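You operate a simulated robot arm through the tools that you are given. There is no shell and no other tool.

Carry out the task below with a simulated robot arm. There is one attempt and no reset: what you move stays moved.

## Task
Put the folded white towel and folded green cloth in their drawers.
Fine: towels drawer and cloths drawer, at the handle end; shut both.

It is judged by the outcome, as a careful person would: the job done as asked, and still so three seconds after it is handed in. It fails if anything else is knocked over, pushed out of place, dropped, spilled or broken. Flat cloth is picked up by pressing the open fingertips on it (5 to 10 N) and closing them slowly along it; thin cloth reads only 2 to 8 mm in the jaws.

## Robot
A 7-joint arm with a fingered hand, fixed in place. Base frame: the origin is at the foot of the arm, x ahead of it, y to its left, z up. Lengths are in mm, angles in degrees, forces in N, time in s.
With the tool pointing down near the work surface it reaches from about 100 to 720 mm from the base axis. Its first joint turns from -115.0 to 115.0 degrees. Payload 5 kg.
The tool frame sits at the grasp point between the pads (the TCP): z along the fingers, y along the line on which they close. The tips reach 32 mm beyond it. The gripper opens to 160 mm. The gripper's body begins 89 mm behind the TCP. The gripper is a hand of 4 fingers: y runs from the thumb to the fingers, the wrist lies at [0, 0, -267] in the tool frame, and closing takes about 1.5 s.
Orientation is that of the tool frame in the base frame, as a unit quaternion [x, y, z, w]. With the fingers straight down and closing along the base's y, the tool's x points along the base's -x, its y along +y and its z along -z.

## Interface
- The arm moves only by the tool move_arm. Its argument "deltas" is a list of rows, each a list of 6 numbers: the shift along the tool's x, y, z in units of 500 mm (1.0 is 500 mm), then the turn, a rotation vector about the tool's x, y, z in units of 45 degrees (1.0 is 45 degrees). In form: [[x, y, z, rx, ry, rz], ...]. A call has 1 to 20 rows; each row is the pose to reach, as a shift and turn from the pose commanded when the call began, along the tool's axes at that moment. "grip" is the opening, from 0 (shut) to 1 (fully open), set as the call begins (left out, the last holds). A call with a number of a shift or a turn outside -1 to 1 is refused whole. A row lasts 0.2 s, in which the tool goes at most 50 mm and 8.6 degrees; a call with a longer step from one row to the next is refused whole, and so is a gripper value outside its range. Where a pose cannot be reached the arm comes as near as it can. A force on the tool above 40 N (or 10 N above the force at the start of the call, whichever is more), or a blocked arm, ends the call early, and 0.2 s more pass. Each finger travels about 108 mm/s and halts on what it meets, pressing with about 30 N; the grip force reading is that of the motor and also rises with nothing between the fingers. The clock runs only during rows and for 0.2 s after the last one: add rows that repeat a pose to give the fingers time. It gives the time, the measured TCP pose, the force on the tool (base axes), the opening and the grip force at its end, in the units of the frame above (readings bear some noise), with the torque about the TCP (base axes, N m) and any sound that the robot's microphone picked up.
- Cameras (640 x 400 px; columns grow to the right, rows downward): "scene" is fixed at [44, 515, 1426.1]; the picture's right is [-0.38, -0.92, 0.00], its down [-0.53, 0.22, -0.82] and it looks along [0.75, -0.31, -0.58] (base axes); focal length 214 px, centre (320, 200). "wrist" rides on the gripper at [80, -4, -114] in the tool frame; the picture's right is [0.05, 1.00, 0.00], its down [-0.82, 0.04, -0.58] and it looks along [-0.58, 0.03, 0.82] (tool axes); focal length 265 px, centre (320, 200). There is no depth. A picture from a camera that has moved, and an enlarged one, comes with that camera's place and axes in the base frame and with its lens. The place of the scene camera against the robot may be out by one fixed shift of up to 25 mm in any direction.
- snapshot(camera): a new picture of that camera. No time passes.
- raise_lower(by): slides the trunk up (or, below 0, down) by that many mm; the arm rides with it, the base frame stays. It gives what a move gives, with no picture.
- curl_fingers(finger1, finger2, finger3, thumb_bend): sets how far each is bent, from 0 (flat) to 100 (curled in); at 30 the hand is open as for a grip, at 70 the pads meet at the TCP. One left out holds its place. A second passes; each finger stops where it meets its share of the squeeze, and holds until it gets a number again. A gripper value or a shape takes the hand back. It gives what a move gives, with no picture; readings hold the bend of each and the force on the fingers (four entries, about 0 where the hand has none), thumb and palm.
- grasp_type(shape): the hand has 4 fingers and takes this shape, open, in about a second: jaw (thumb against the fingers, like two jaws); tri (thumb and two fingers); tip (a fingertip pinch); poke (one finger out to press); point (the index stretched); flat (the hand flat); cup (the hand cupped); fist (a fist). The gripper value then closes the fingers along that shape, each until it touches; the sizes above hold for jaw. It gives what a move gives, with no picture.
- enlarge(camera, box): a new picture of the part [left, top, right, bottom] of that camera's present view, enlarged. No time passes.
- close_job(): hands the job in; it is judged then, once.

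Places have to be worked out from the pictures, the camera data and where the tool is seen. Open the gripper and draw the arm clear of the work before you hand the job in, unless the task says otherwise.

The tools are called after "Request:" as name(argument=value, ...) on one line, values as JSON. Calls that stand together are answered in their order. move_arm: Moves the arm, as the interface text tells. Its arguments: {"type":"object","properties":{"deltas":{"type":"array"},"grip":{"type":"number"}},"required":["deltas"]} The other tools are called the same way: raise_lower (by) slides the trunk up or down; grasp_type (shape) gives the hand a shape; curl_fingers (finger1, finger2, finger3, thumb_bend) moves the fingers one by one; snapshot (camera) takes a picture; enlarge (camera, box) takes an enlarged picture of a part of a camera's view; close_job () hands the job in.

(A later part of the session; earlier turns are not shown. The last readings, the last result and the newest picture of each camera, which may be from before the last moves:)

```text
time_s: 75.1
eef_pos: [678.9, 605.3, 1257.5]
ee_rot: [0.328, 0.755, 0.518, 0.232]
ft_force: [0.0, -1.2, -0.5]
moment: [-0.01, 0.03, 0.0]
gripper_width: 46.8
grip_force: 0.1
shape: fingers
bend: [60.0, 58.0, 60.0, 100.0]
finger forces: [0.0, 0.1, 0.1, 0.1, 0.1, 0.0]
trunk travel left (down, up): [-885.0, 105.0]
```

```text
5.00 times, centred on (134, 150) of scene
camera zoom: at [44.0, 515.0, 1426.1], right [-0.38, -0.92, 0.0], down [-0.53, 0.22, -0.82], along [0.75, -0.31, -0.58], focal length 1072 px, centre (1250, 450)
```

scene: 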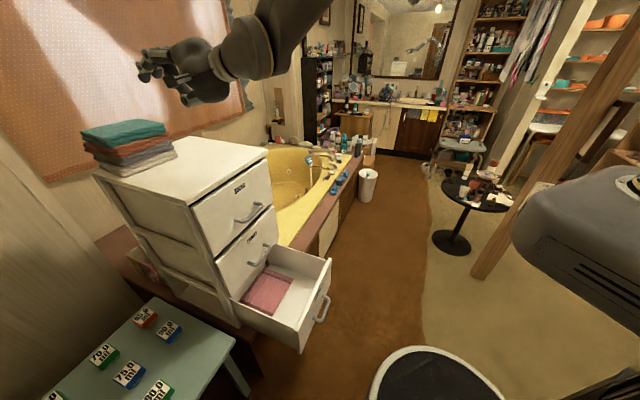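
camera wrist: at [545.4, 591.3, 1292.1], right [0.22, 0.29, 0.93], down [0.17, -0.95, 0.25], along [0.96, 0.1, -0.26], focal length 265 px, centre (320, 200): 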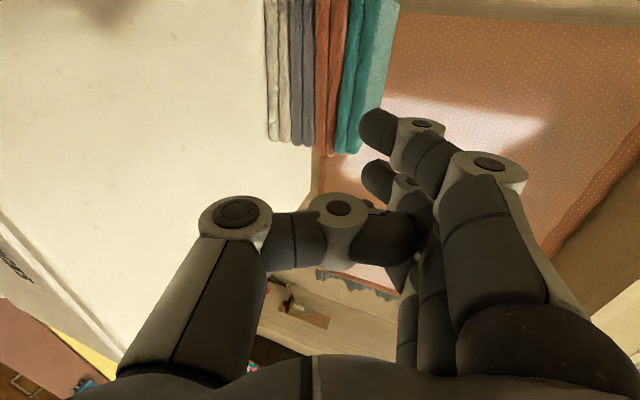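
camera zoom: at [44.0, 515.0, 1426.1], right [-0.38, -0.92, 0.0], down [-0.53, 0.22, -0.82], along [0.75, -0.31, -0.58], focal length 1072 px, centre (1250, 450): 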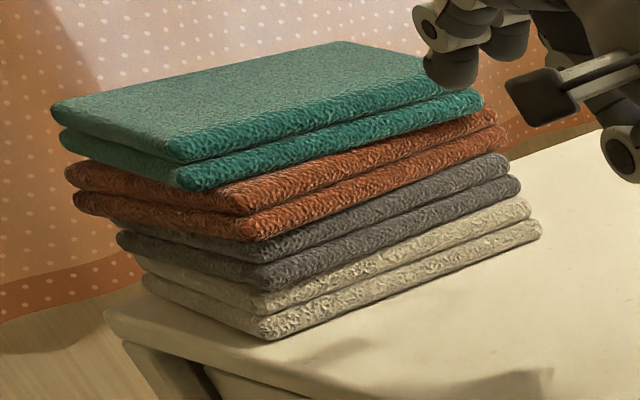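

The pile is untouched. I'll reset to the open jaw and rotate so the jaw is horizontal, with a 10° roll that levels the thumb with the lowest finger.

Request:
move_arm(deltas=[[0, 0, 0, -0.0177, -0.0184, -0.1751], [0, 0, 0, -0.0353, -0.0368, -0.3502], [0, 0, 0, -0.053, -0.0552, -0.5253], [0, 0, 0, -0.0706, -0.0736, -0.7004], [0, 0, 0, -0.0883, -0.092, -0.8755]])

Request:
move_arm(deltas=[[0, 0, 0, -0.0177, -0.0184, -0.1751], [0, 0, 0, -0.0353, -0.0368, -0.3502], [0, 0, 0, -0.053, -0.0552, -0.5253], [0, 0, 0, -0.0706, -0.0736, -0.7004], [0, 0, 0, -0.0883, -0.092, -0.8755]])

Request:
grasp_type(shape="jaw")

Request:
snapshot(camera="wrist")

Request:
snapshot(camera="scene")

```text
time_s: 76.3
eef_pos: [681.4, 606.6, 1254.9]
ee_rot: [0.063, 0.795, 0.423, 0.43]
ft_force: [0.7, 0.3, -0.3]
moment: [-0.04, 0.01, -0.01]
gripper_width: 47.4
grip_force: 0.0
shape: fingers
bend: [60.0, 58.0, 60.0, 100.0]
finger forces: [0.0, 0.0, 0.1, 0.0, 0.1, 0.0]
trunk travel left (down, up): [-885.0, 105.0]
```

```text
time_s: 77.5
eef_pos: [682.4, 607.3, 1253.6]
ee_rot: [-0.208, 0.74, 0.276, 0.577]
ft_force: [-0.8, -0.7, -0.5]
moment: [0.0, -0.04, 0.0]
gripper_width: 47.4
grip_force: 0.2
shape: fingers
bend: [60.0, 58.0, 60.0, 100.0]
finger forces: [0.0, 0.1, 0.0, 0.0, 0.0, 0.1]
trunk travel left (down, up): [-885.0, 105.0]
```

```text
time_s: 78.4
eef_pos: [682.7, 608.0, 1253.2]
ee_rot: [-0.207, 0.74, 0.278, 0.577]
ft_force: [0.4, -0.3, 0.1]
moment: [-0.01, -0.03, -0.01]
gripper_width: 160.0
grip_force: 0.1
shape: jaw
bend: [30.0, 30.0, 30.0, 30.0]
finger forces: [0.0, 0.0, 0.0, 0.0, 0.0, 0.1]
trunk travel left (down, up): [-885.0, 105.0]
```

```text
taken
camera wrist: at [580.3, 531.1, 1194.6], right [-0.64, 0.76, 0.12], down [-0.25, -0.35, 0.9], along [0.73, 0.55, 0.42], focal length 265 px, centre (320, 200)
```

wrist: 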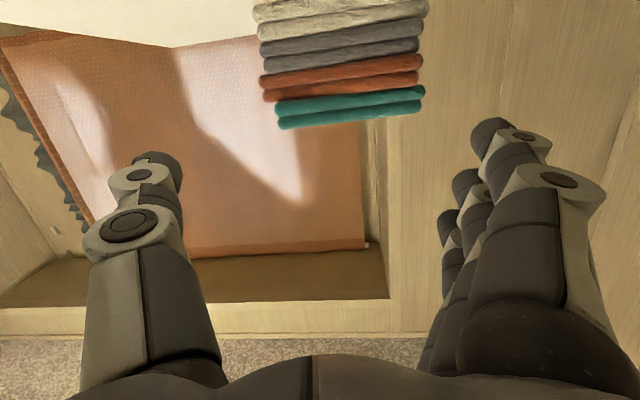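

```text
taken
```

scene: 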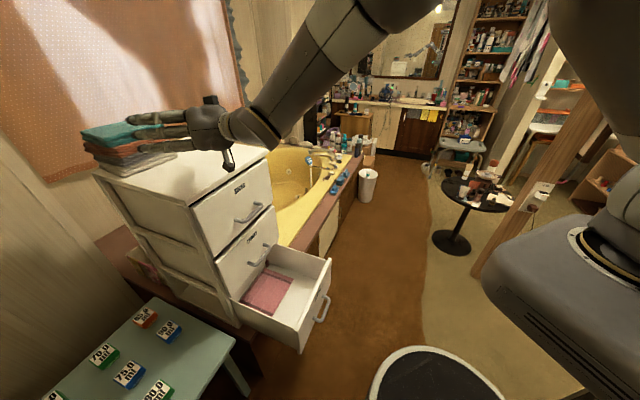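

I'll zoom in on this front view to measure the green cloth's true width.

Request:
enlarge(camera="wrist", box=[240, 0, 448, 140])

```text
2.86 times, centred on (344, 70) of wrist
camera zoom: at [580.3, 531.1, 1194.6], right [-0.64, 0.76, 0.12], down [-0.25, -0.35, 0.9], along [0.73, 0.55, 0.42], focal length 758 px, centre (251, 571)
```

zoom: 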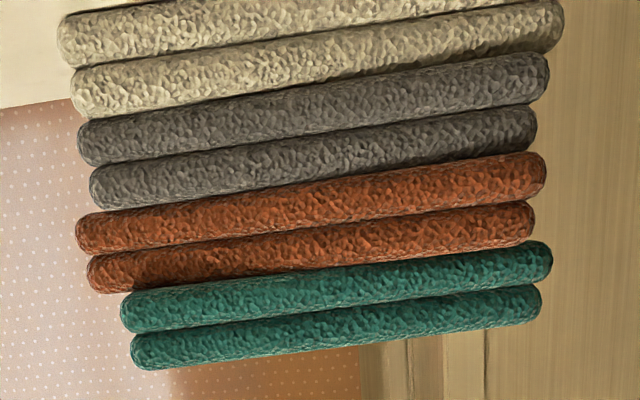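

The cloths are about 160 mm wide, so I need a jaw wider than 160. I'll test whether straighter fingers (bend 12) open wider.

Request:
curl_fingers(finger1=12, finger2=12, finger3=12, thumb_bend=12)

Request:
snapshot(camera="wrist")

Request:
enlarge(camera="scene", box=[70, 80, 280, 200])

```text
time_s: 79.4
eef_pos: [683.3, 606.5, 1254.6]
ee_rot: [-0.208, 0.739, 0.278, 0.578]
ft_force: [-0.7, 0.6, -0.5]
moment: [-0.01, -0.01, -0.02]
gripper_width: 206.7
grip_force: 0.1
shape: fingers
bend: [12.0, 12.0, 12.0, 12.0]
finger forces: [0.0, 0.0, 0.0, 0.1, 0.0, 0.0]
trunk travel left (down, up): [-885.0, 105.0]
```

```text
taken
camera wrist: at [580.3, 531.1, 1194.5], right [-0.64, 0.76, 0.12], down [-0.25, -0.35, 0.9], along [0.73, 0.55, 0.42], focal length 265 px, centre (320, 200)
```

wrist: 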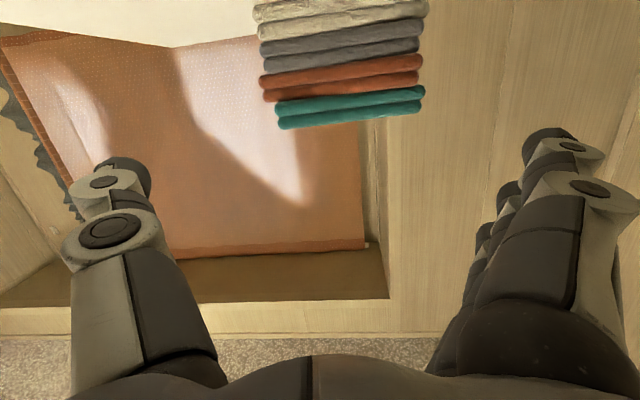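

```text
3.05 times, centred on (175, 140) of scene
camera zoom: at [44.0, 515.0, 1426.1], right [-0.38, -0.92, 0.0], down [-0.53, 0.22, -0.82], along [0.75, -0.31, -0.58], focal length 654 px, centre (762, 383)
```

zoom: 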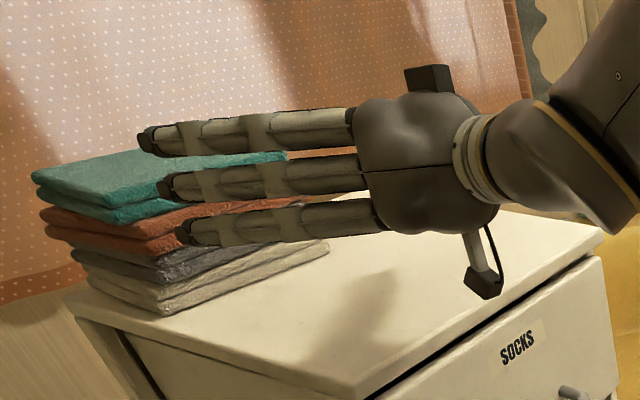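

Straighter fingers open to 207 mm, so side-gripping is possible. I'll set bend 18 and approach so the thumb and lowest finger straddle the green cloth at its mid-height (z≈1227).

Request:
curl_fingers(finger1=18, finger2=12, finger3=12, thumb_bend=18)

Request:
move_arm(deltas=[[-0.0326, 0.0644, 0.04, 0, 0, 0], [-0.0326, 0.0644, 0.11, 0, 0, 0], [-0.0326, 0.0644, 0.18, 0, 0, 0], [-0.0326, 0.0644, 0.23, 0, 0, 0]])

Request:
snapshot(camera="wrist")

Request:
enlarge(camera="scene", box=[60, 80, 240, 200])

```text
time_s: 80.4
eef_pos: [681.9, 606.9, 1253.3]
ee_rot: [-0.207, 0.74, 0.278, 0.577]
ft_force: [0.5, 0.3, -0.1]
moment: [0.01, -0.01, -0.01]
gripper_width: 198.1
grip_force: 0.1
shape: fingers
bend: [18.0, 12.0, 12.0, 18.0]
finger forces: [0.1, 0.0, 0.0, 0.0, 0.0, 0.0]
trunk travel left (down, up): [-885.0, 105.0]
```

```text
time_s: 81.4
eef_pos: [752.6, 707.3, 1253.0]
ee_rot: [-0.207, 0.74, 0.278, 0.576]
ft_force: [0.9, -0.1, -0.7]
moment: [0.03, 0.0, -0.02]
gripper_width: 198.3
grip_force: 0.1
shape: fingers
bend: [18.0, 12.0, 12.0, 18.0]
finger forces: [0.0, 0.0, 0.1, 0.1, 0.0, 0.0]
trunk travel left (down, up): [-885.0, 105.0]
```

```text
taken
camera wrist: at [651.5, 631.3, 1193.8], right [-0.64, 0.76, 0.12], down [-0.25, -0.35, 0.9], along [0.73, 0.55, 0.41], focal length 265 px, centre (320, 200)
```

wrist: 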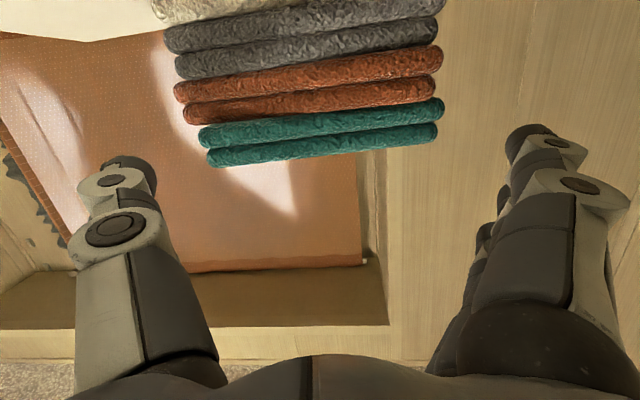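

```text
3.33 times, centred on (150, 140) of scene
camera zoom: at [44.0, 515.0, 1426.1], right [-0.38, -0.92, 0.0], down [-0.53, 0.22, -0.82], along [0.75, -0.31, -0.58], focal length 715 px, centre (887, 400)
```

zoom: 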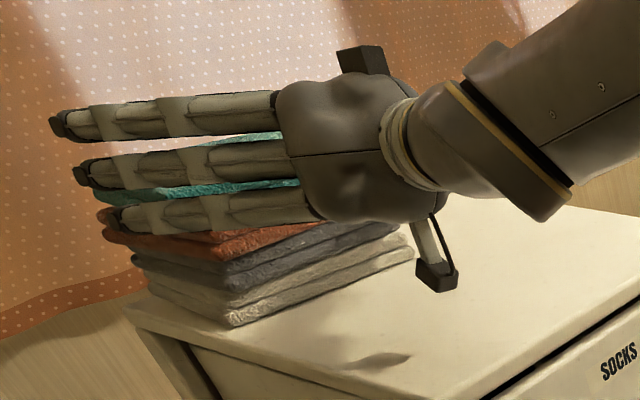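

Alignment is good: the green cloth is centred between thumb and fingers. I'll advance the last 45 mm, which also brings the fingers down to z≈1226.

Request:
move_arm(deltas=[[0, 0, 0.03, 0, 0, 0], [0, 0, 0.06, 0, 0, 0], [0, 0, 0.09, 0, 0, 0]])

Request:
snapshot(camera="wrist")

Request:
enlarge(camera="scene", box=[60, 80, 240, 200])

```text
time_s: 82.2
eef_pos: [785.1, 736.6, 1244.6]
ee_rot: [-0.207, 0.74, 0.277, 0.577]
ft_force: [0.4, 0.4, 0.1]
moment: [0.03, 0.0, -0.04]
gripper_width: 198.2
grip_force: 0.1
shape: fingers
bend: [18.0, 12.0, 12.0, 18.0]
finger forces: [0.0, 0.1, 0.0, 0.1, 0.0, 0.0]
trunk travel left (down, up): [-885.0, 105.0]
```

```text
taken
camera wrist: at [683.0, 660.7, 1186.5], right [-0.64, 0.76, 0.12], down [-0.25, -0.35, 0.9], along [0.73, 0.55, 0.42], focal length 265 px, centre (320, 200)
```

wrist: 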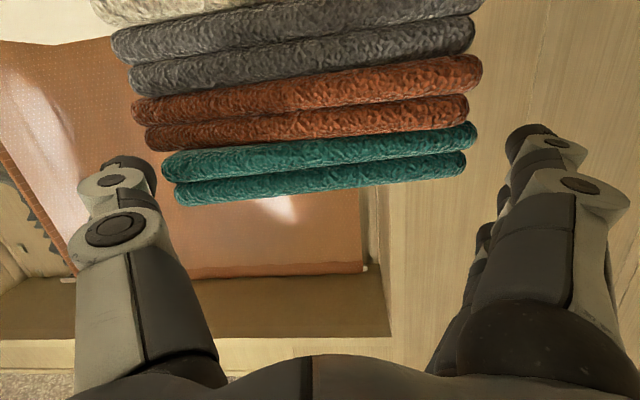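

```text
3.33 times, centred on (150, 140) of scene
camera zoom: at [44.0, 515.0, 1426.1], right [-0.38, -0.92, 0.0], down [-0.53, 0.22, -0.82], along [0.75, -0.31, -0.58], focal length 715 px, centre (887, 400)
```

zoom: 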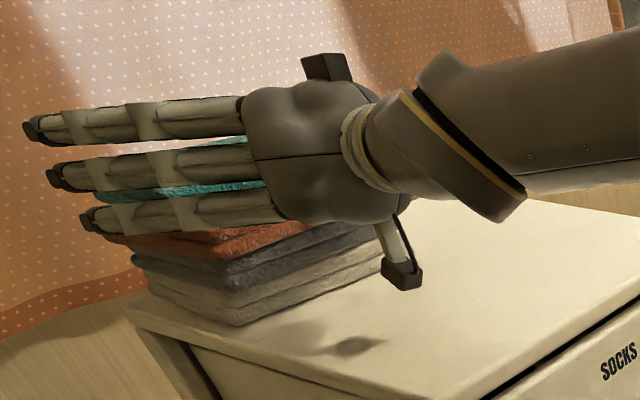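

The green front edge lies about 7 mm ahead of the TCP, with the fingers straddling it at the right height. I'll advance 8 mm more and close the lowest finger and thumb gently.

Request:
move_arm(deltas=[[0, 0, 0.008, 0, 0, 0], [0, 0, 0.016, 0, 0, 0]])

Request:
curl_fingers(finger1=30, thumb_bend=30)

Request:
snapshot(camera="wrist")

Request:
enlarge(camera="scene", box=[60, 80, 240, 200])

```text
time_s: 82.8
eef_pos: [791.3, 741.9, 1245.3]
ee_rot: [-0.207, 0.74, 0.277, 0.577]
ft_force: [0.4, -0.8, 0.2]
moment: [-0.01, 0.0, -0.02]
gripper_width: 198.2
grip_force: 0.2
shape: fingers
bend: [18.0, 12.0, 12.0, 18.0]
finger forces: [0.1, 0.1, 0.1, 0.0, 0.3, 0.0]
trunk travel left (down, up): [-885.0, 105.0]
```

```text
time_s: 83.8
eef_pos: [792.1, 738.2, 1245.3]
ee_rot: [-0.208, 0.739, 0.279, 0.577]
ft_force: [2.1, -9.3, -1.6]
moment: [-0.07, -0.01, -0.25]
gripper_width: 180.6
grip_force: 6.2
shape: fingers
bend: [28.0, 12.0, 12.0, 28.0]
finger forces: [2.0, 0.0, 0.1, 0.0, 10.7, 0.1]
trunk travel left (down, up): [-885.0, 105.0]
```

```text
taken
camera wrist: at [689.7, 663.1, 1186.0], right [-0.64, 0.76, 0.12], down [-0.25, -0.35, 0.9], along [0.73, 0.54, 0.42], focal length 265 px, centre (320, 200)
```

wrist: 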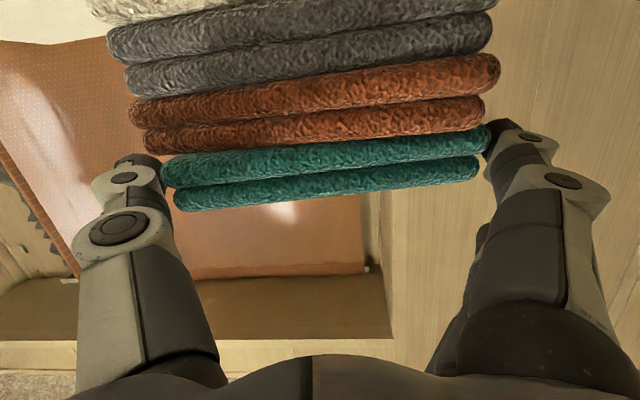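

```text
3.33 times, centred on (150, 140) of scene
camera zoom: at [44.0, 515.0, 1426.1], right [-0.38, -0.92, 0.0], down [-0.53, 0.22, -0.82], along [0.75, -0.31, -0.58], focal length 715 px, centre (887, 400)
```

zoom: 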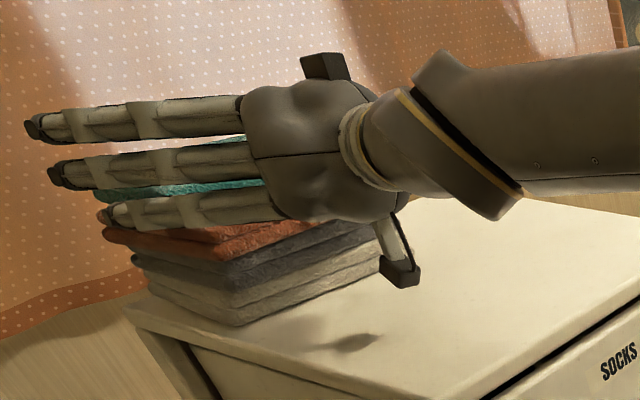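

Both have made contact (thumb 10.7 N, finger 2 N). I'll tighten the finger to balance.

Request:
curl_fingers(finger1=45)

Request:
snapshot(camera="wrist")

```text
time_s: 84.8
eef_pos: [789.0, 741.8, 1246.0]
ee_rot: [-0.208, 0.739, 0.278, 0.577]
ft_force: [-1.2, -3.8, -1.6]
moment: [0.3, 0.25, 0.36]
gripper_width: 174.4
grip_force: 12.6
shape: fingers
bend: [40.0, 12.0, 12.0, 26.0]
finger forces: [13.0, 0.0, 0.0, 0.0, 12.2, 0.0]
trunk travel left (down, up): [-885.0, 105.0]
```

```text
taken
camera wrist: at [687.9, 665.2, 1186.5], right [-0.64, 0.76, 0.12], down [-0.25, -0.35, 0.9], along [0.73, 0.55, 0.42], focal length 265 px, centre (320, 200)
```

wrist: 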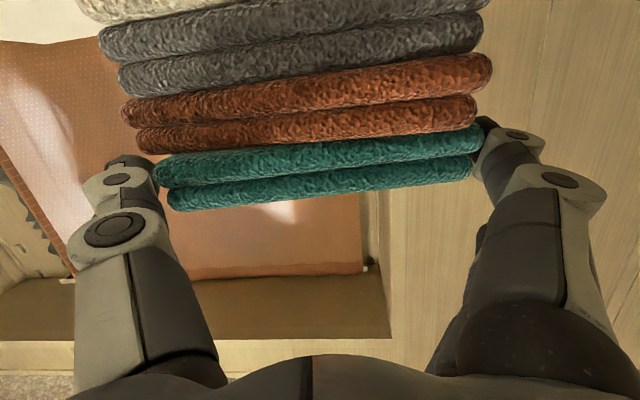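

The grip is balanced at about 13 N each side. I'll lift 3 mm and pull 20 mm toward me to see if the green cloth follows.

Request:
move_arm(deltas=[[-0.0058, 0.001, -0.001, 0, 0, 0], [-0.0034, 0.0006, -0.0141, 0, 0, 0], [-0.001, 0.0002, -0.0272, 0, 0, 0], [0.0013, -0.0002, -0.0404, 0, 0, 0]])

Request:
snapshot(camera="wrist")

Request:
enlarge(camera="scene", box=[60, 80, 240, 200])

```text
time_s: 85.8
eef_pos: [772.9, 728.7, 1247.9]
ee_rot: [-0.209, 0.739, 0.278, 0.577]
ft_force: [-0.5, 8.4, 0.1]
moment: [0.18, -0.03, -0.24]
gripper_width: 163.5
grip_force: 4.8
shape: fingers
bend: [39.0, 12.0, 12.0, 29.0]
finger forces: [8.5, 0.0, 0.0, 0.0, 2.6, 0.0]
trunk travel left (down, up): [-885.0, 105.0]
```

```text
taken
camera wrist: at [671.6, 653.1, 1188.9], right [-0.64, 0.76, 0.12], down [-0.25, -0.35, 0.9], along [0.73, 0.55, 0.42], focal length 265 px, centre (320, 200)
```

wrist: 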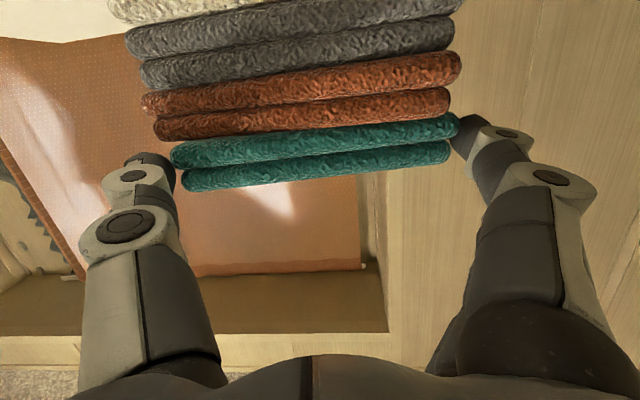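

```text
3.33 times, centred on (150, 140) of scene
camera zoom: at [44.0, 515.0, 1426.1], right [-0.38, -0.92, 0.0], down [-0.53, 0.22, -0.82], along [0.75, -0.31, -0.58], focal length 715 px, centre (887, 400)
```

zoom: 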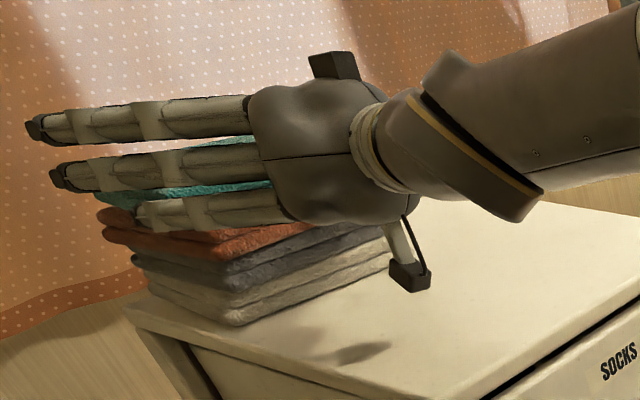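

The fingers slid along the sides and the cloth stayed. I'll open, back away a little and compare the pile closely.

Request:
curl_fingers(finger1=15, thumb_bend=15)

Request:
move_arm(deltas=[[0, 0, -0.08, 0, 0, 0], [0, 0, -0.16, 0, 0, 0], [0, 0, -0.24, 0, 0, 0]])

Request:
enlarge(camera="wrist", box=[160, 0, 448, 160])

Request:
enlarge(camera="scene", box=[70, 110, 198, 190])

```text
time_s: 86.8
eef_pos: [774.7, 728.2, 1248.3]
ee_rot: [-0.207, 0.74, 0.278, 0.576]
ft_force: [0.4, 0.1, 0.6]
moment: [0.01, 0.0, 0.01]
gripper_width: 202.0
grip_force: 0.2
shape: fingers
bend: [15.0, 12.0, 12.0, 15.0]
finger forces: [0.1, 0.0, 0.0, 0.0, 0.0, 0.0]
trunk travel left (down, up): [-885.0, 105.0]
```

```text
time_s: 87.6
eef_pos: [684.6, 646.9, 1271.2]
ee_rot: [-0.208, 0.738, 0.278, 0.578]
ft_force: [-1.2, -0.2, 0.0]
moment: [0.02, 0.03, 0.01]
gripper_width: 201.9
grip_force: 0.1
shape: fingers
bend: [15.0, 12.0, 12.0, 15.0]
finger forces: [0.0, 0.0, 0.1, 0.0, 0.0, 0.0]
trunk travel left (down, up): [-885.0, 105.0]
```

```text
2.22 times, centred on (304, 80) of wrist
camera zoom: at [584.0, 571.5, 1211.3], right [-0.64, 0.76, 0.12], down [-0.25, -0.36, 0.9], along [0.73, 0.54, 0.42], focal length 590 px, centre (356, 467)
```

zoom: 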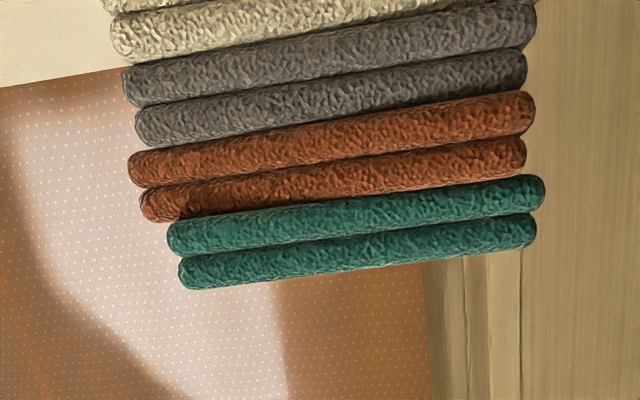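

```text
5.00 times, centred on (134, 150) of scene
camera zoom: at [44.0, 515.0, 1426.1], right [-0.38, -0.92, 0.0], down [-0.53, 0.22, -0.82], along [0.75, -0.31, -0.58], focal length 1072 px, centre (1250, 450)
```

zoom: 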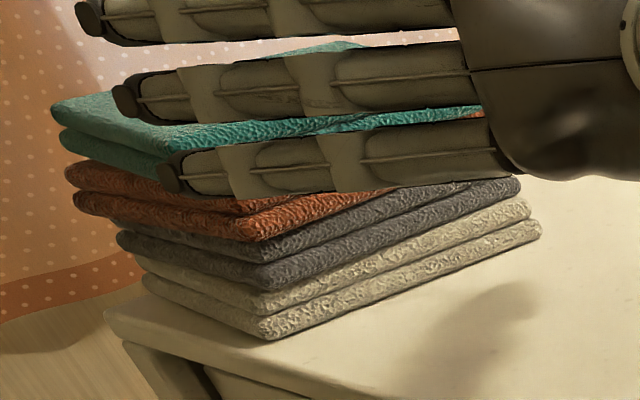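

The pile is essentially unchanged. I'll check the "tip" pinch shape, which should bring the thumb and index fingertip together, while the hand is clear of the pile.

Request:
move_arm(deltas=[[0, 0, -0.08, 0, 0, 0], [0, 0, -0.16, 0, 0, 0]])

Request:
grasp_type(shape="tip")

Request:
snapshot(camera="wrist")

Request:
enlarge(camera="scene", box=[70, 80, 280, 200])

Request:
move_arm(deltas=[[0, 0, 0, 0, 0, 0], [0, 0, 0, 0, 0, 0], [0, 0, 0, 0, 0, 0], [0, 0, 0, 0, 0, 0], [0, 0, 0, 0, 0, 0], [0, 0, 0, 0, 0, 0]], grip=0.0)

Request:
snapshot(camera="wrist")

```text
time_s: 88.2
eef_pos: [627.0, 597.2, 1285.2]
ee_rot: [-0.208, 0.739, 0.277, 0.578]
ft_force: [0.1, -0.1, -0.2]
moment: [0.02, 0.02, 0.02]
gripper_width: 202.3
grip_force: 0.1
shape: fingers
bend: [15.0, 12.0, 12.0, 15.0]
finger forces: [0.0, 0.1, 0.1, 0.1, 0.0, 0.1]
trunk travel left (down, up): [-885.0, 105.0]
```

```text
time_s: 89.1
eef_pos: [628.9, 598.5, 1283.4]
ee_rot: [-0.207, 0.74, 0.277, 0.577]
ft_force: [0.4, 0.3, 0.1]
moment: [0.02, 0.0, -0.01]
gripper_width: 159.8
grip_force: 0.0
shape: tip
bend: [1.0, 30.0, 1.0, 30.0]
finger forces: [0.0, 0.0, 0.0, 0.1, 0.0, 0.1]
trunk travel left (down, up): [-885.0, 105.0]
```

```text
taken
camera wrist: at [526.3, 521.7, 1225.0], right [-0.64, 0.76, 0.12], down [-0.25, -0.35, 0.9], along [0.73, 0.55, 0.42], focal length 265 px, centre (320, 200)
```

wrist: 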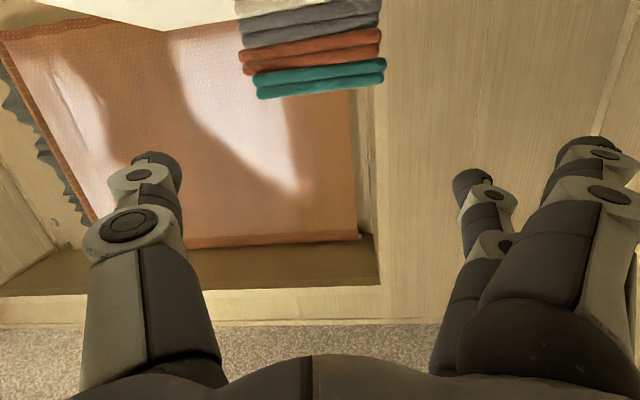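

```text
3.05 times, centred on (175, 140) of scene
camera zoom: at [44.0, 515.0, 1426.1], right [-0.38, -0.92, 0.0], down [-0.53, 0.22, -0.82], along [0.75, -0.31, -0.58], focal length 654 px, centre (762, 383)
```

zoom: 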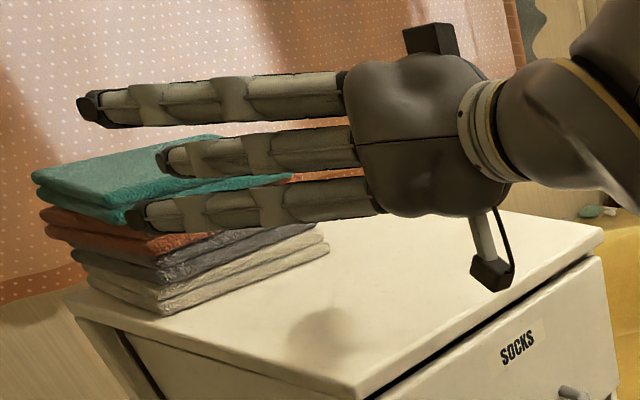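

```text
time_s: 90.5
eef_pos: [627.5, 597.8, 1284.7]
ee_rot: [-0.207, 0.74, 0.278, 0.577]
ft_force: [0.4, 0.1, -0.2]
moment: [0.01, 0.0, -0.02]
gripper_width: 0.0
grip_force: 29.9
shape: tip
bend: [25.0, 65.0, 25.0, 68.0]
finger forces: [0.0, 0.1, 0.0, 0.0, 0.1, 0.1]
trunk travel left (down, up): [-885.0, 105.0]
```

```text
taken
camera wrist: at [526.0, 521.5, 1225.1], right [-0.64, 0.76, 0.12], down [-0.25, -0.35, 0.9], along [0.73, 0.55, 0.42], focal length 265 px, centre (320, 200)
```

wrist: 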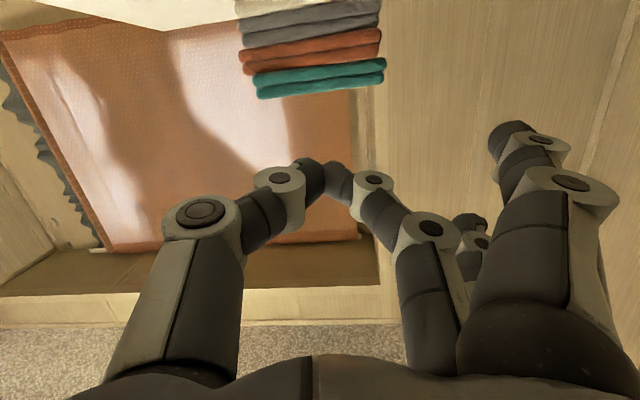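

The tip shape pinches the thumb against the middle finger, with the other two fingers spread aside. I'll level the roll, tilt to about 16°, set a partly open tip pinch and move over the front of the green cloth.

Request:
raise_lower(by=35)

Request:
move_arm(deltas=[[-0.004, 0.001, 0.07, -0.008, 0.042, -0.078], [-0.009, 0.002, 0.14, -0.016, 0.085, -0.155], [-0.013, 0.003, 0.21, -0.024, 0.127, -0.233], [-0.017, 0.004, 0.28, -0.024, 0.127, -0.233], [-0.022, 0.005, 0.35, -0.024, 0.127, -0.233], [-0.026, 0.0056, 0.4216, -0.024, 0.127, -0.233]], grip=0.45)

Request:
snapshot(camera="wrist")

Request:
enlarge(camera="scene", box=[60, 80, 240, 200])

```text
time_s: 91.3
eef_pos: [627.2, 597.4, 1318.2]
ee_rot: [-0.207, 0.74, 0.278, 0.576]
ft_force: [-0.3, -1.0, -0.6]
moment: [-0.01, -0.03, 0.0]
gripper_width: 0.1
grip_force: 30.1
shape: tip
bend: [28.0, 65.0, 28.0, 68.0]
finger forces: [0.1, 0.0, 0.1, 0.1, 0.0, 0.0]
trunk travel left (down, up): [-920.0, 70.0]
```

```text
time_s: 92.7
eef_pos: [789.8, 735.3, 1291.3]
ee_rot: [-0.294, 0.743, 0.219, 0.56]
ft_force: [0.8, 0.1, 2.4]
moment: [-0.14, 0.2, 0.06]
gripper_width: 72.0
grip_force: 0.1
shape: tip
bend: [1.0, 73.0, 1.0, 70.0]
finger forces: [0.0, 0.0, 0.0, 0.0, 0.0, 0.0]
trunk travel left (down, up): [-920.0, 70.0]
```

```text
taken
camera wrist: at [696.0, 643.2, 1243.7], right [-0.69, 0.72, -0.05], down [-0.27, -0.19, 0.94], along [0.67, 0.67, 0.33], focal length 265 px, centre (320, 200)
```

wrist: 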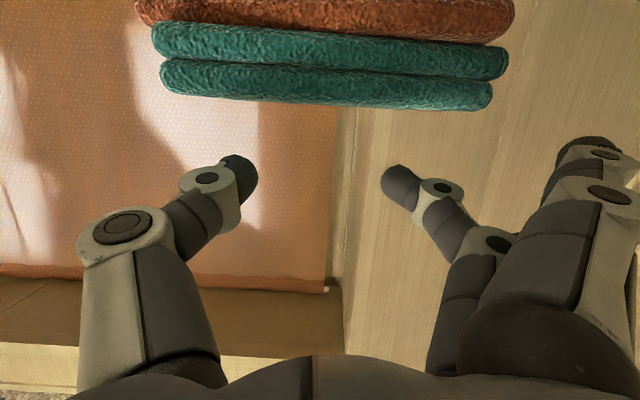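

```text
3.33 times, centred on (150, 140) of scene
camera zoom: at [44.0, 515.0, 1426.1], right [-0.38, -0.92, 0.0], down [-0.53, 0.22, -0.82], along [0.75, -0.31, -0.58], focal length 715 px, centre (887, 400)
```

zoom: 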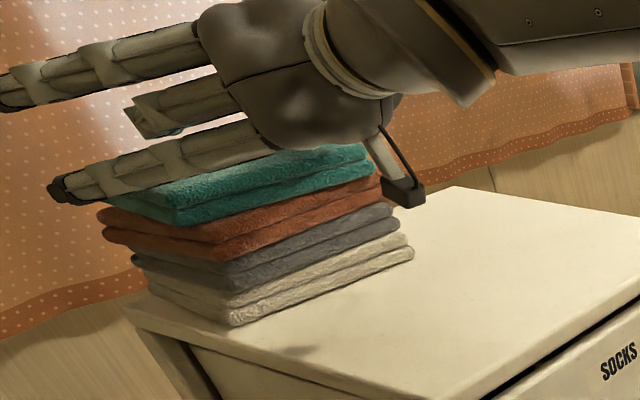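

The pinch is centred over the green cloth's front. I'll descend 26 mm, then feel for contact.

Request:
move_arm(deltas=[[0.025, 0, 0.0072, 0, 0, 0], [0.05, 0, 0.0144, 0, 0, 0]])

Request:
move_arm(deltas=[[0.005, 0, 0.0014, 0, 0, 0], [0.01, 0, 0.0029, 0, 0, 0]])

Request:
snapshot(camera="wrist")

Request:
enlarge(camera="scene", box=[60, 80, 240, 200])

```text
time_s: 93.3
eef_pos: [784.7, 736.3, 1267.7]
ee_rot: [-0.293, 0.742, 0.22, 0.561]
ft_force: [-0.4, -0.3, 0.2]
moment: [-0.02, 0.03, -0.02]
gripper_width: 71.9
grip_force: 0.1
shape: tip
bend: [1.0, 73.0, 1.0, 70.0]
finger forces: [0.0, 0.1, 0.0, 0.0, 0.0, 0.1]
trunk travel left (down, up): [-920.0, 70.0]
```

```text
time_s: 93.9
eef_pos: [786.3, 736.4, 1260.3]
ee_rot: [-0.292, 0.743, 0.218, 0.56]
ft_force: [0.2, -0.2, 0.7]
moment: [-0.02, 0.01, 0.0]
gripper_width: 71.9
grip_force: 0.0
shape: tip
bend: [1.0, 73.0, 1.0, 70.0]
finger forces: [0.0, 0.0, 0.1, 0.0, 0.0, 0.0]
trunk travel left (down, up): [-920.0, 70.0]
```

```text
taken
camera wrist: at [692.4, 643.7, 1214.5], right [-0.69, 0.72, -0.05], down [-0.27, -0.19, 0.94], along [0.67, 0.67, 0.33], focal length 265 px, centre (320, 200)
```

wrist: 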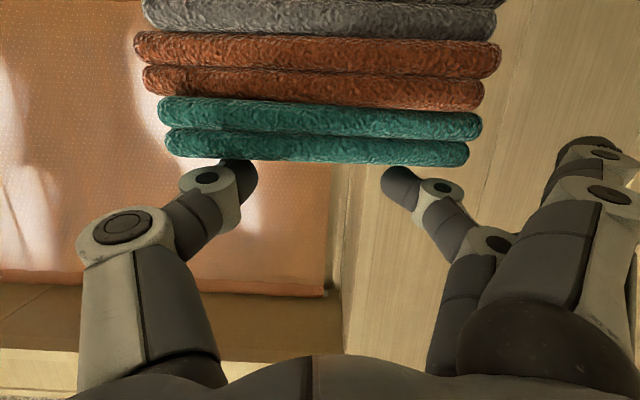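

```text
3.33 times, centred on (150, 140) of scene
camera zoom: at [44.0, 515.0, 1426.1], right [-0.38, -0.92, 0.0], down [-0.53, 0.22, -0.82], along [0.75, -0.31, -0.58], focal length 715 px, centre (887, 400)
```

zoom: 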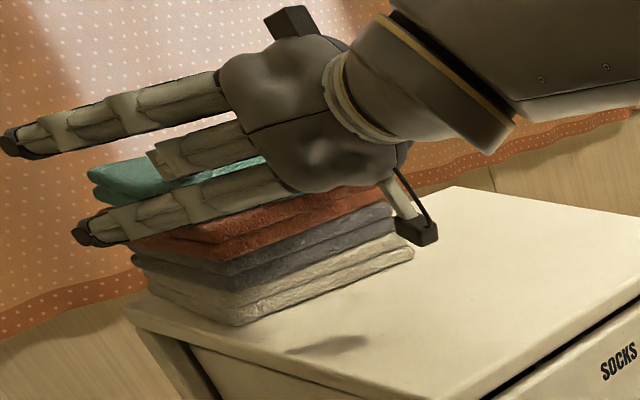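

The tips are just above the surface. I'll continue down in 2–3 mm steps, watching the force.

Request:
move_arm(deltas=[[0.0058, 0, 0.0017, 0, 0, 0]])

Request:
move_arm(deltas=[[0.0048, 0, 0.0014, 0, 0, 0]])

Request:
move_arm(deltas=[[0.0038, 0, 0.0011, 0, 0, 0]])

```text
time_s: 94.3
eef_pos: [785.1, 736.6, 1260.0]
ee_rot: [-0.294, 0.743, 0.221, 0.56]
ft_force: [0.2, -0.1, 0.4]
moment: [0.03, 0.01, -0.02]
gripper_width: 71.9
grip_force: 0.1
shape: tip
bend: [1.0, 73.0, 1.0, 70.0]
finger forces: [0.0, 0.0, 0.1, 0.0, 0.2, 0.1]
trunk travel left (down, up): [-920.0, 70.0]
```

```text
time_s: 94.7
eef_pos: [785.6, 737.3, 1259.0]
ee_rot: [-0.293, 0.742, 0.22, 0.561]
ft_force: [0.4, 0.4, 2.4]
moment: [-0.05, -0.09, 0.0]
gripper_width: 71.7
grip_force: 0.0
shape: tip
bend: [1.0, 73.0, 1.0, 70.0]
finger forces: [0.0, 0.1, 0.0, 0.0, 2.2, 0.0]
trunk travel left (down, up): [-920.0, 70.0]
```

```text
time_s: 95.1
eef_pos: [786.0, 736.2, 1258.1]
ee_rot: [-0.293, 0.742, 0.22, 0.562]
ft_force: [1.1, 0.5, 6.8]
moment: [-0.11, -0.33, 0.02]
gripper_width: 71.8
grip_force: 0.1
shape: tip
bend: [1.0, 73.0, 1.0, 70.0]
finger forces: [0.0, 0.3, 0.1, 0.0, 6.2, 0.1]
trunk travel left (down, up): [-920.0, 70.0]
```

Contact: the thumb presses 6 N but the finger only 0.3 N. I'll roll 1.5° to balance and press slightly more.

Request:
move_arm(deltas=[[0.002, 0, 0.0006, 0, 0, -0.033]])

Request:
snapshot(camera="wrist")

```text
time_s: 95.5
eef_pos: [785.4, 734.2, 1257.5]
ee_rot: [-0.302, 0.737, 0.213, 0.565]
ft_force: [2.6, 2.5, 10.4]
moment: [0.64, 0.07, -0.12]
gripper_width: 71.9
grip_force: 0.0
shape: tip
bend: [1.0, 73.0, 1.0, 70.0]
finger forces: [0.0, 10.6, 0.0, 0.0, 0.3, 0.1]
trunk travel left (down, up): [-920.0, 70.0]
```

```text
taken
camera wrist: at [692.9, 641.6, 1210.7], right [-0.7, 0.71, -0.08], down [-0.29, -0.18, 0.94], along [0.66, 0.68, 0.33], focal length 265 px, centre (320, 200)
```

wrist: 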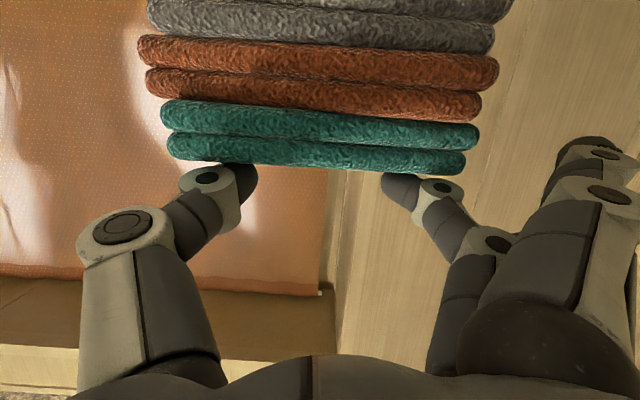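

Now slightly over-rolled; I'll roll back half.

Request:
move_arm(deltas=[[0, 0, 0, 0, 0, 0.015]])

```text
time_s: 95.9
eef_pos: [784.2, 735.3, 1257.7]
ee_rot: [-0.298, 0.74, 0.217, 0.563]
ft_force: [3.4, 4.4, 11.6]
moment: [0.56, -0.05, -0.13]
gripper_width: 72.2
grip_force: 0.0
shape: tip
bend: [1.0, 73.0, 1.0, 70.0]
finger forces: [0.0, 9.9, 0.0, 0.1, 2.5, 0.0]
trunk travel left (down, up): [-920.0, 70.0]
```

I'll adjust a touch more and start closing slowly along the cloth.

Request:
move_arm(deltas=[[0, 0, 0, 0, 0, 0.008]])

Request:
move_arm(deltas=[[0, 0, 0, 0, 0, 0]], grip=0.38)

Request:
move_arm(deltas=[[0, 0, 0, 0, 0, 0]], grip=0.31)

```text
time_s: 96.3
eef_pos: [784.8, 734.6, 1257.9]
ee_rot: [-0.297, 0.74, 0.219, 0.563]
ft_force: [3.3, 4.1, 13.4]
moment: [0.02, -0.55, 0.06]
gripper_width: 71.8
grip_force: 0.1
shape: tip
bend: [1.0, 73.0, 1.0, 70.0]
finger forces: [0.1, 3.6, 0.1, 0.1, 10.1, 0.1]
trunk travel left (down, up): [-920.0, 70.0]
```

```text
time_s: 96.7
eef_pos: [786.5, 731.3, 1258.1]
ee_rot: [-0.294, 0.741, 0.217, 0.563]
ft_force: [3.9, -5.2, 14.6]
moment: [0.0, -0.49, -0.18]
gripper_width: 6.3
grip_force: 30.0
shape: tip
bend: [19.0, 74.0, 19.0, 71.0]
finger forces: [0.0, 0.1, 0.1, 0.0, 0.0, 0.1]
trunk travel left (down, up): [-920.0, 70.0]
```

```text
time_s: 97.1
eef_pos: [778.2, 740.5, 1257.0]
ee_rot: [-0.299, 0.74, 0.22, 0.561]
ft_force: [-4.1, 5.0, 12.5]
moment: [0.04, -0.49, 0.14]
gripper_width: 44.1
grip_force: 0.0
shape: tip
bend: [1.0, 73.0, 1.0, 72.0]
finger forces: [0.0, 0.0, 0.1, 0.1, 13.7, 0.0]
trunk travel left (down, up): [-920.0, 70.0]
```

The jaws read 6.3 mm at 30 N after the first closing step, so the cloth was pinched, but my next value reopened them. I'll close fully now and hold.

Request:
move_arm(deltas=[[0, 0, 0, 0, 0, 0], [0, 0, 0, 0, 0, 0], [0, 0, 0, 0, 0, 0]], grip=0.0)

Request:
snapshot(camera="wrist")

Request:
enlarge(camera="scene", box=[60, 80, 240, 200])

```text
time_s: 97.9
eef_pos: [786.0, 733.0, 1258.3]
ee_rot: [-0.294, 0.742, 0.216, 0.563]
ft_force: [3.7, -3.9, 15.8]
moment: [-0.08, -0.66, -0.13]
gripper_width: 5.2
grip_force: 30.3
shape: tip
bend: [23.0, 67.0, 23.0, 71.0]
finger forces: [0.0, 0.1, 0.1, 0.0, 0.1, 0.0]
trunk travel left (down, up): [-920.0, 70.0]
```

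```text
taken
camera wrist: at [692.5, 639.3, 1210.3], right [-0.69, 0.72, -0.06], down [-0.28, -0.19, 0.94], along [0.67, 0.67, 0.33], focal length 265 px, centre (320, 200)
```

wrist: 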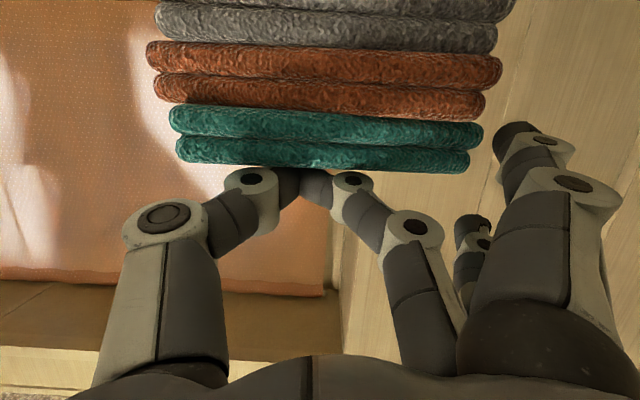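

```text
3.33 times, centred on (150, 140) of scene
camera zoom: at [44.0, 515.0, 1426.1], right [-0.38, -0.92, 0.0], down [-0.53, 0.22, -0.82], along [0.75, -0.31, -0.58], focal length 715 px, centre (887, 400)
```

zoom: 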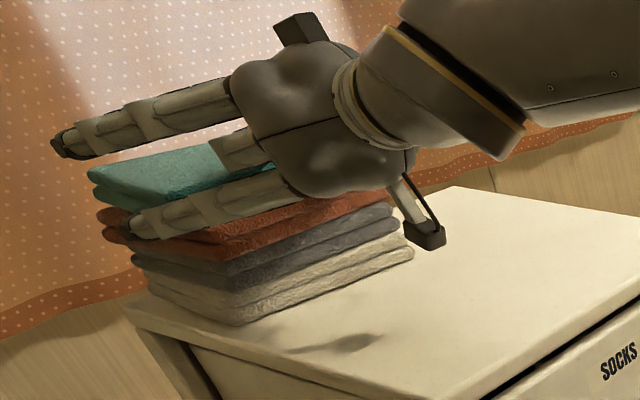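

The width reads 5.2 mm at 30 N, so the cloth is pinched. I'll lift 20 mm slowly and check that only the green cloth rises.

Request:
move_arm(deltas=[[-0.0096, 0, -0.0028, 0, 0, 0], [-0.0192, 0, -0.0055, 0, 0, 0], [-0.0288, 0, -0.0083, 0, 0, 0], [-0.0384, 0, -0.011, 0, 0, 0]])

Request:
snapshot(camera="wrist")

Request:
enlarge(camera="scene", box=[60, 80, 240, 200])

```text
time_s: 98.9
eef_pos: [784.4, 735.4, 1273.0]
ee_rot: [-0.296, 0.743, 0.217, 0.56]
ft_force: [-0.7, 0.4, -0.1]
moment: [0.0, 0.06, 0.05]
gripper_width: 4.9
grip_force: 30.3
shape: tip
bend: [28.0, 67.0, 28.0, 71.0]
finger forces: [0.0, 0.1, 0.0, 0.0, 0.0, 0.0]
trunk travel left (down, up): [-920.0, 70.0]
```

```text
taken
camera wrist: at [691.3, 642.7, 1227.1], right [-0.69, 0.72, -0.06], down [-0.28, -0.19, 0.94], along [0.67, 0.67, 0.33], focal length 265 px, centre (320, 200)
```

wrist: 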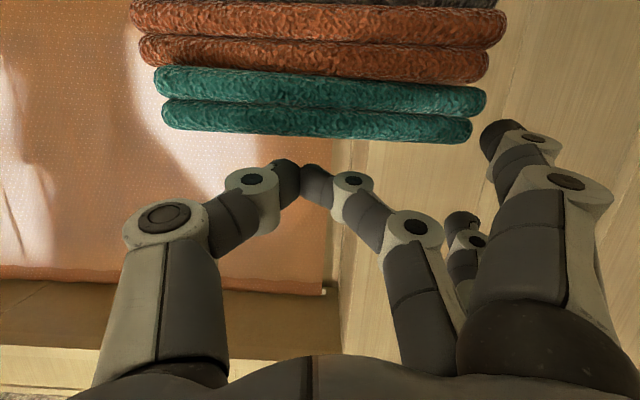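

```text
3.33 times, centred on (150, 140) of scene
camera zoom: at [44.0, 515.0, 1426.1], right [-0.38, -0.92, 0.0], down [-0.53, 0.22, -0.82], along [0.75, -0.31, -0.58], focal length 715 px, centre (887, 400)
```

zoom: 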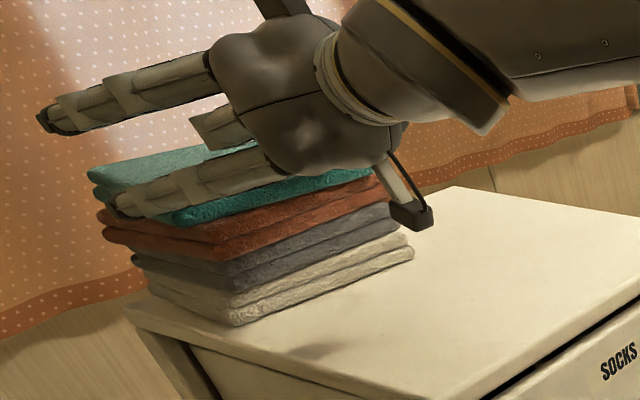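

The cloth did not come up, so that was not a true pinch; I had pressed with 13–15 N, above the advised 5–10 N. I'll reopen, settle back with about 7 N balanced on both tips, and close in small steps.

Request:
move_arm(deltas=[[0, 0, 0, 0, 0, 0], [0, 0, 0, 0, 0, 0], [0, 0, 0, 0, 0, 0], [0, 0, 0, 0, 0, 0]], grip=0.35)

Request:
move_arm(deltas=[[0.0096, 0, 0.0028, 0, 0, 0], [0.0192, 0, 0.0055, 0, 0, 0], [0.024, 0, 0.0069, 0, 0, 0]])

Request:
move_arm(deltas=[[0.003, 0, 0.0009, 0, 0, 0]])

```text
time_s: 99.9
eef_pos: [785.3, 735.8, 1274.2]
ee_rot: [-0.296, 0.742, 0.217, 0.561]
ft_force: [-0.4, -0.3, 0.1]
moment: [-0.01, 0.03, -0.01]
gripper_width: 55.7
grip_force: 0.0
shape: tip
bend: [1.0, 73.0, 1.0, 70.0]
finger forces: [0.0, 0.1, 0.1, 0.0, 0.0, 0.0]
trunk travel left (down, up): [-920.0, 70.0]
```

```text
time_s: 100.7
eef_pos: [785.3, 736.0, 1262.1]
ee_rot: [-0.297, 0.742, 0.218, 0.56]
ft_force: [0.1, 0.2, 0.1]
moment: [0.04, 0.02, 0.02]
gripper_width: 55.5
grip_force: 0.1
shape: tip
bend: [1.0, 73.0, 1.0, 70.0]
finger forces: [0.1, 0.0, 0.1, 0.0, 0.0, 0.0]
trunk travel left (down, up): [-920.0, 70.0]
```

```text
time_s: 101.1
eef_pos: [784.7, 736.4, 1260.7]
ee_rot: [-0.295, 0.742, 0.217, 0.562]
ft_force: [0.9, 1.1, 0.1]
moment: [-0.01, -0.01, -0.01]
gripper_width: 55.1
grip_force: 0.1
shape: tip
bend: [1.0, 73.0, 1.0, 70.0]
finger forces: [0.0, 0.0, 0.0, 0.1, 0.1, 0.0]
trunk travel left (down, up): [-920.0, 70.0]
```

Not yet in contact; I'll step down 1 mm at a time.

Request:
move_arm(deltas=[[0.002, 0, 0.0006, 0, 0, 0]])

Request:
move_arm(deltas=[[0.002, 0, 0.0006, 0, 0, 0]])

Request:
move_arm(deltas=[[0.002, 0, 0.0006, 0, 0, 0]])

```text
time_s: 101.5
eef_pos: [785.4, 736.2, 1258.3]
ee_rot: [-0.296, 0.741, 0.218, 0.562]
ft_force: [-0.2, 0.5, 1.5]
moment: [-0.02, 0.02, -0.02]
gripper_width: 55.6
grip_force: 0.0
shape: tip
bend: [1.0, 73.0, 1.0, 70.0]
finger forces: [0.0, 0.1, 0.0, 0.0, 0.0, 0.0]
trunk travel left (down, up): [-920.0, 70.0]
```

```text
time_s: 101.9
eef_pos: [784.3, 736.9, 1259.2]
ee_rot: [-0.296, 0.741, 0.218, 0.562]
ft_force: [-1.0, 0.7, 0.7]
moment: [-0.03, -0.01, -0.01]
gripper_width: 55.7
grip_force: 0.1
shape: tip
bend: [1.0, 73.0, 1.0, 70.0]
finger forces: [0.0, 0.0, 0.0, 0.1, 0.5, 0.0]
trunk travel left (down, up): [-920.0, 70.0]
```

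```text
time_s: 102.3
eef_pos: [784.9, 736.3, 1257.8]
ee_rot: [-0.296, 0.742, 0.217, 0.562]
ft_force: [-0.1, -0.5, 1.7]
moment: [0.05, -0.05, -0.01]
gripper_width: 55.4
grip_force: 0.2
shape: tip
bend: [1.0, 73.0, 1.0, 70.0]
finger forces: [0.0, 0.4, 0.0, 0.0, 1.6, 0.0]
trunk travel left (down, up): [-920.0, 70.0]
```

Light contact on both tips. One more millimetre or so to reach about 7 N.

Request:
move_arm(deltas=[[0.002, 0, 0.0006, 0, 0, 0]])

Request:
move_arm(deltas=[[0.001, 0, 0.0003, 0, 0, -0.002]])

```text
time_s: 102.7
eef_pos: [782.8, 735.8, 1258.4]
ee_rot: [-0.296, 0.741, 0.217, 0.562]
ft_force: [1.0, -0.3, 5.2]
moment: [-0.02, -0.15, -0.02]
gripper_width: 55.3
grip_force: 0.0
shape: tip
bend: [1.0, 73.0, 1.0, 70.0]
finger forces: [0.0, 0.8, 0.0, 0.0, 3.5, 0.1]
trunk travel left (down, up): [-920.0, 70.0]
```

```text
time_s: 103.1
eef_pos: [784.0, 737.0, 1258.2]
ee_rot: [-0.296, 0.741, 0.217, 0.562]
ft_force: [1.8, 0.5, 6.5]
moment: [-0.02, -0.28, 0.07]
gripper_width: 55.7
grip_force: 0.0
shape: tip
bend: [1.0, 73.0, 1.0, 70.0]
finger forces: [0.0, 1.3, 0.0, 0.1, 5.7, 0.1]
trunk travel left (down, up): [-920.0, 70.0]
```

Total 6.5 N. I'll balance a little more and close in small steps.

Request:
move_arm(deltas=[[0.0004, 0, 0.0001, 0, 0, -0.005]])

Request:
move_arm(deltas=[[0, 0, 0, 0, 0, 0]], grip=0.3)

Request:
move_arm(deltas=[[0, 0, 0, 0, 0, 0]], grip=0.25)

Request:
move_arm(deltas=[[0, 0, 0, 0, 0, 0]], grip=0.2)

```text
time_s: 103.5
eef_pos: [784.7, 737.3, 1257.8]
ee_rot: [-0.298, 0.739, 0.217, 0.564]
ft_force: [3.2, 1.5, 9.3]
moment: [0.23, -0.19, -0.05]
gripper_width: 55.4
grip_force: 0.1
shape: tip
bend: [1.0, 73.0, 1.0, 70.0]
finger forces: [0.1, 5.8, 0.0, 0.1, 3.9, 0.0]
trunk travel left (down, up): [-920.0, 70.0]
```

```text
time_s: 103.9
eef_pos: [785.8, 733.6, 1257.0]
ee_rot: [-0.297, 0.74, 0.215, 0.563]
ft_force: [1.6, -4.7, 12.7]
moment: [0.01, -0.37, -0.18]
gripper_width: 6.2
grip_force: 30.3
shape: tip
bend: [19.0, 74.0, 19.0, 71.0]
finger forces: [0.0, 0.0, 0.1, 0.0, 0.0, 0.0]
trunk travel left (down, up): [-920.0, 70.0]
```

```text
time_s: 104.3
eef_pos: [779.6, 741.8, 1257.5]
ee_rot: [-0.3, 0.738, 0.219, 0.563]
ft_force: [-3.9, 4.4, 11.2]
moment: [0.02, -0.38, 0.11]
gripper_width: 36.0
grip_force: 0.1
shape: tip
bend: [1.0, 73.0, 1.0, 72.0]
finger forces: [0.1, 0.1, 0.0, 0.0, 10.9, 0.1]
trunk travel left (down, up): [-920.0, 70.0]
```

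```text
time_s: 104.7
eef_pos: [785.8, 731.9, 1256.9]
ee_rot: [-0.296, 0.741, 0.215, 0.564]
ft_force: [2.9, -4.7, 13.7]
moment: [0.0, -0.42, -0.17]
gripper_width: 4.6
grip_force: 30.4
shape: tip
bend: [17.0, 73.0, 17.0, 71.0]
finger forces: [0.0, 0.1, 0.0, 0.0, 0.0, 0.0]
trunk travel left (down, up): [-920.0, 70.0]
```

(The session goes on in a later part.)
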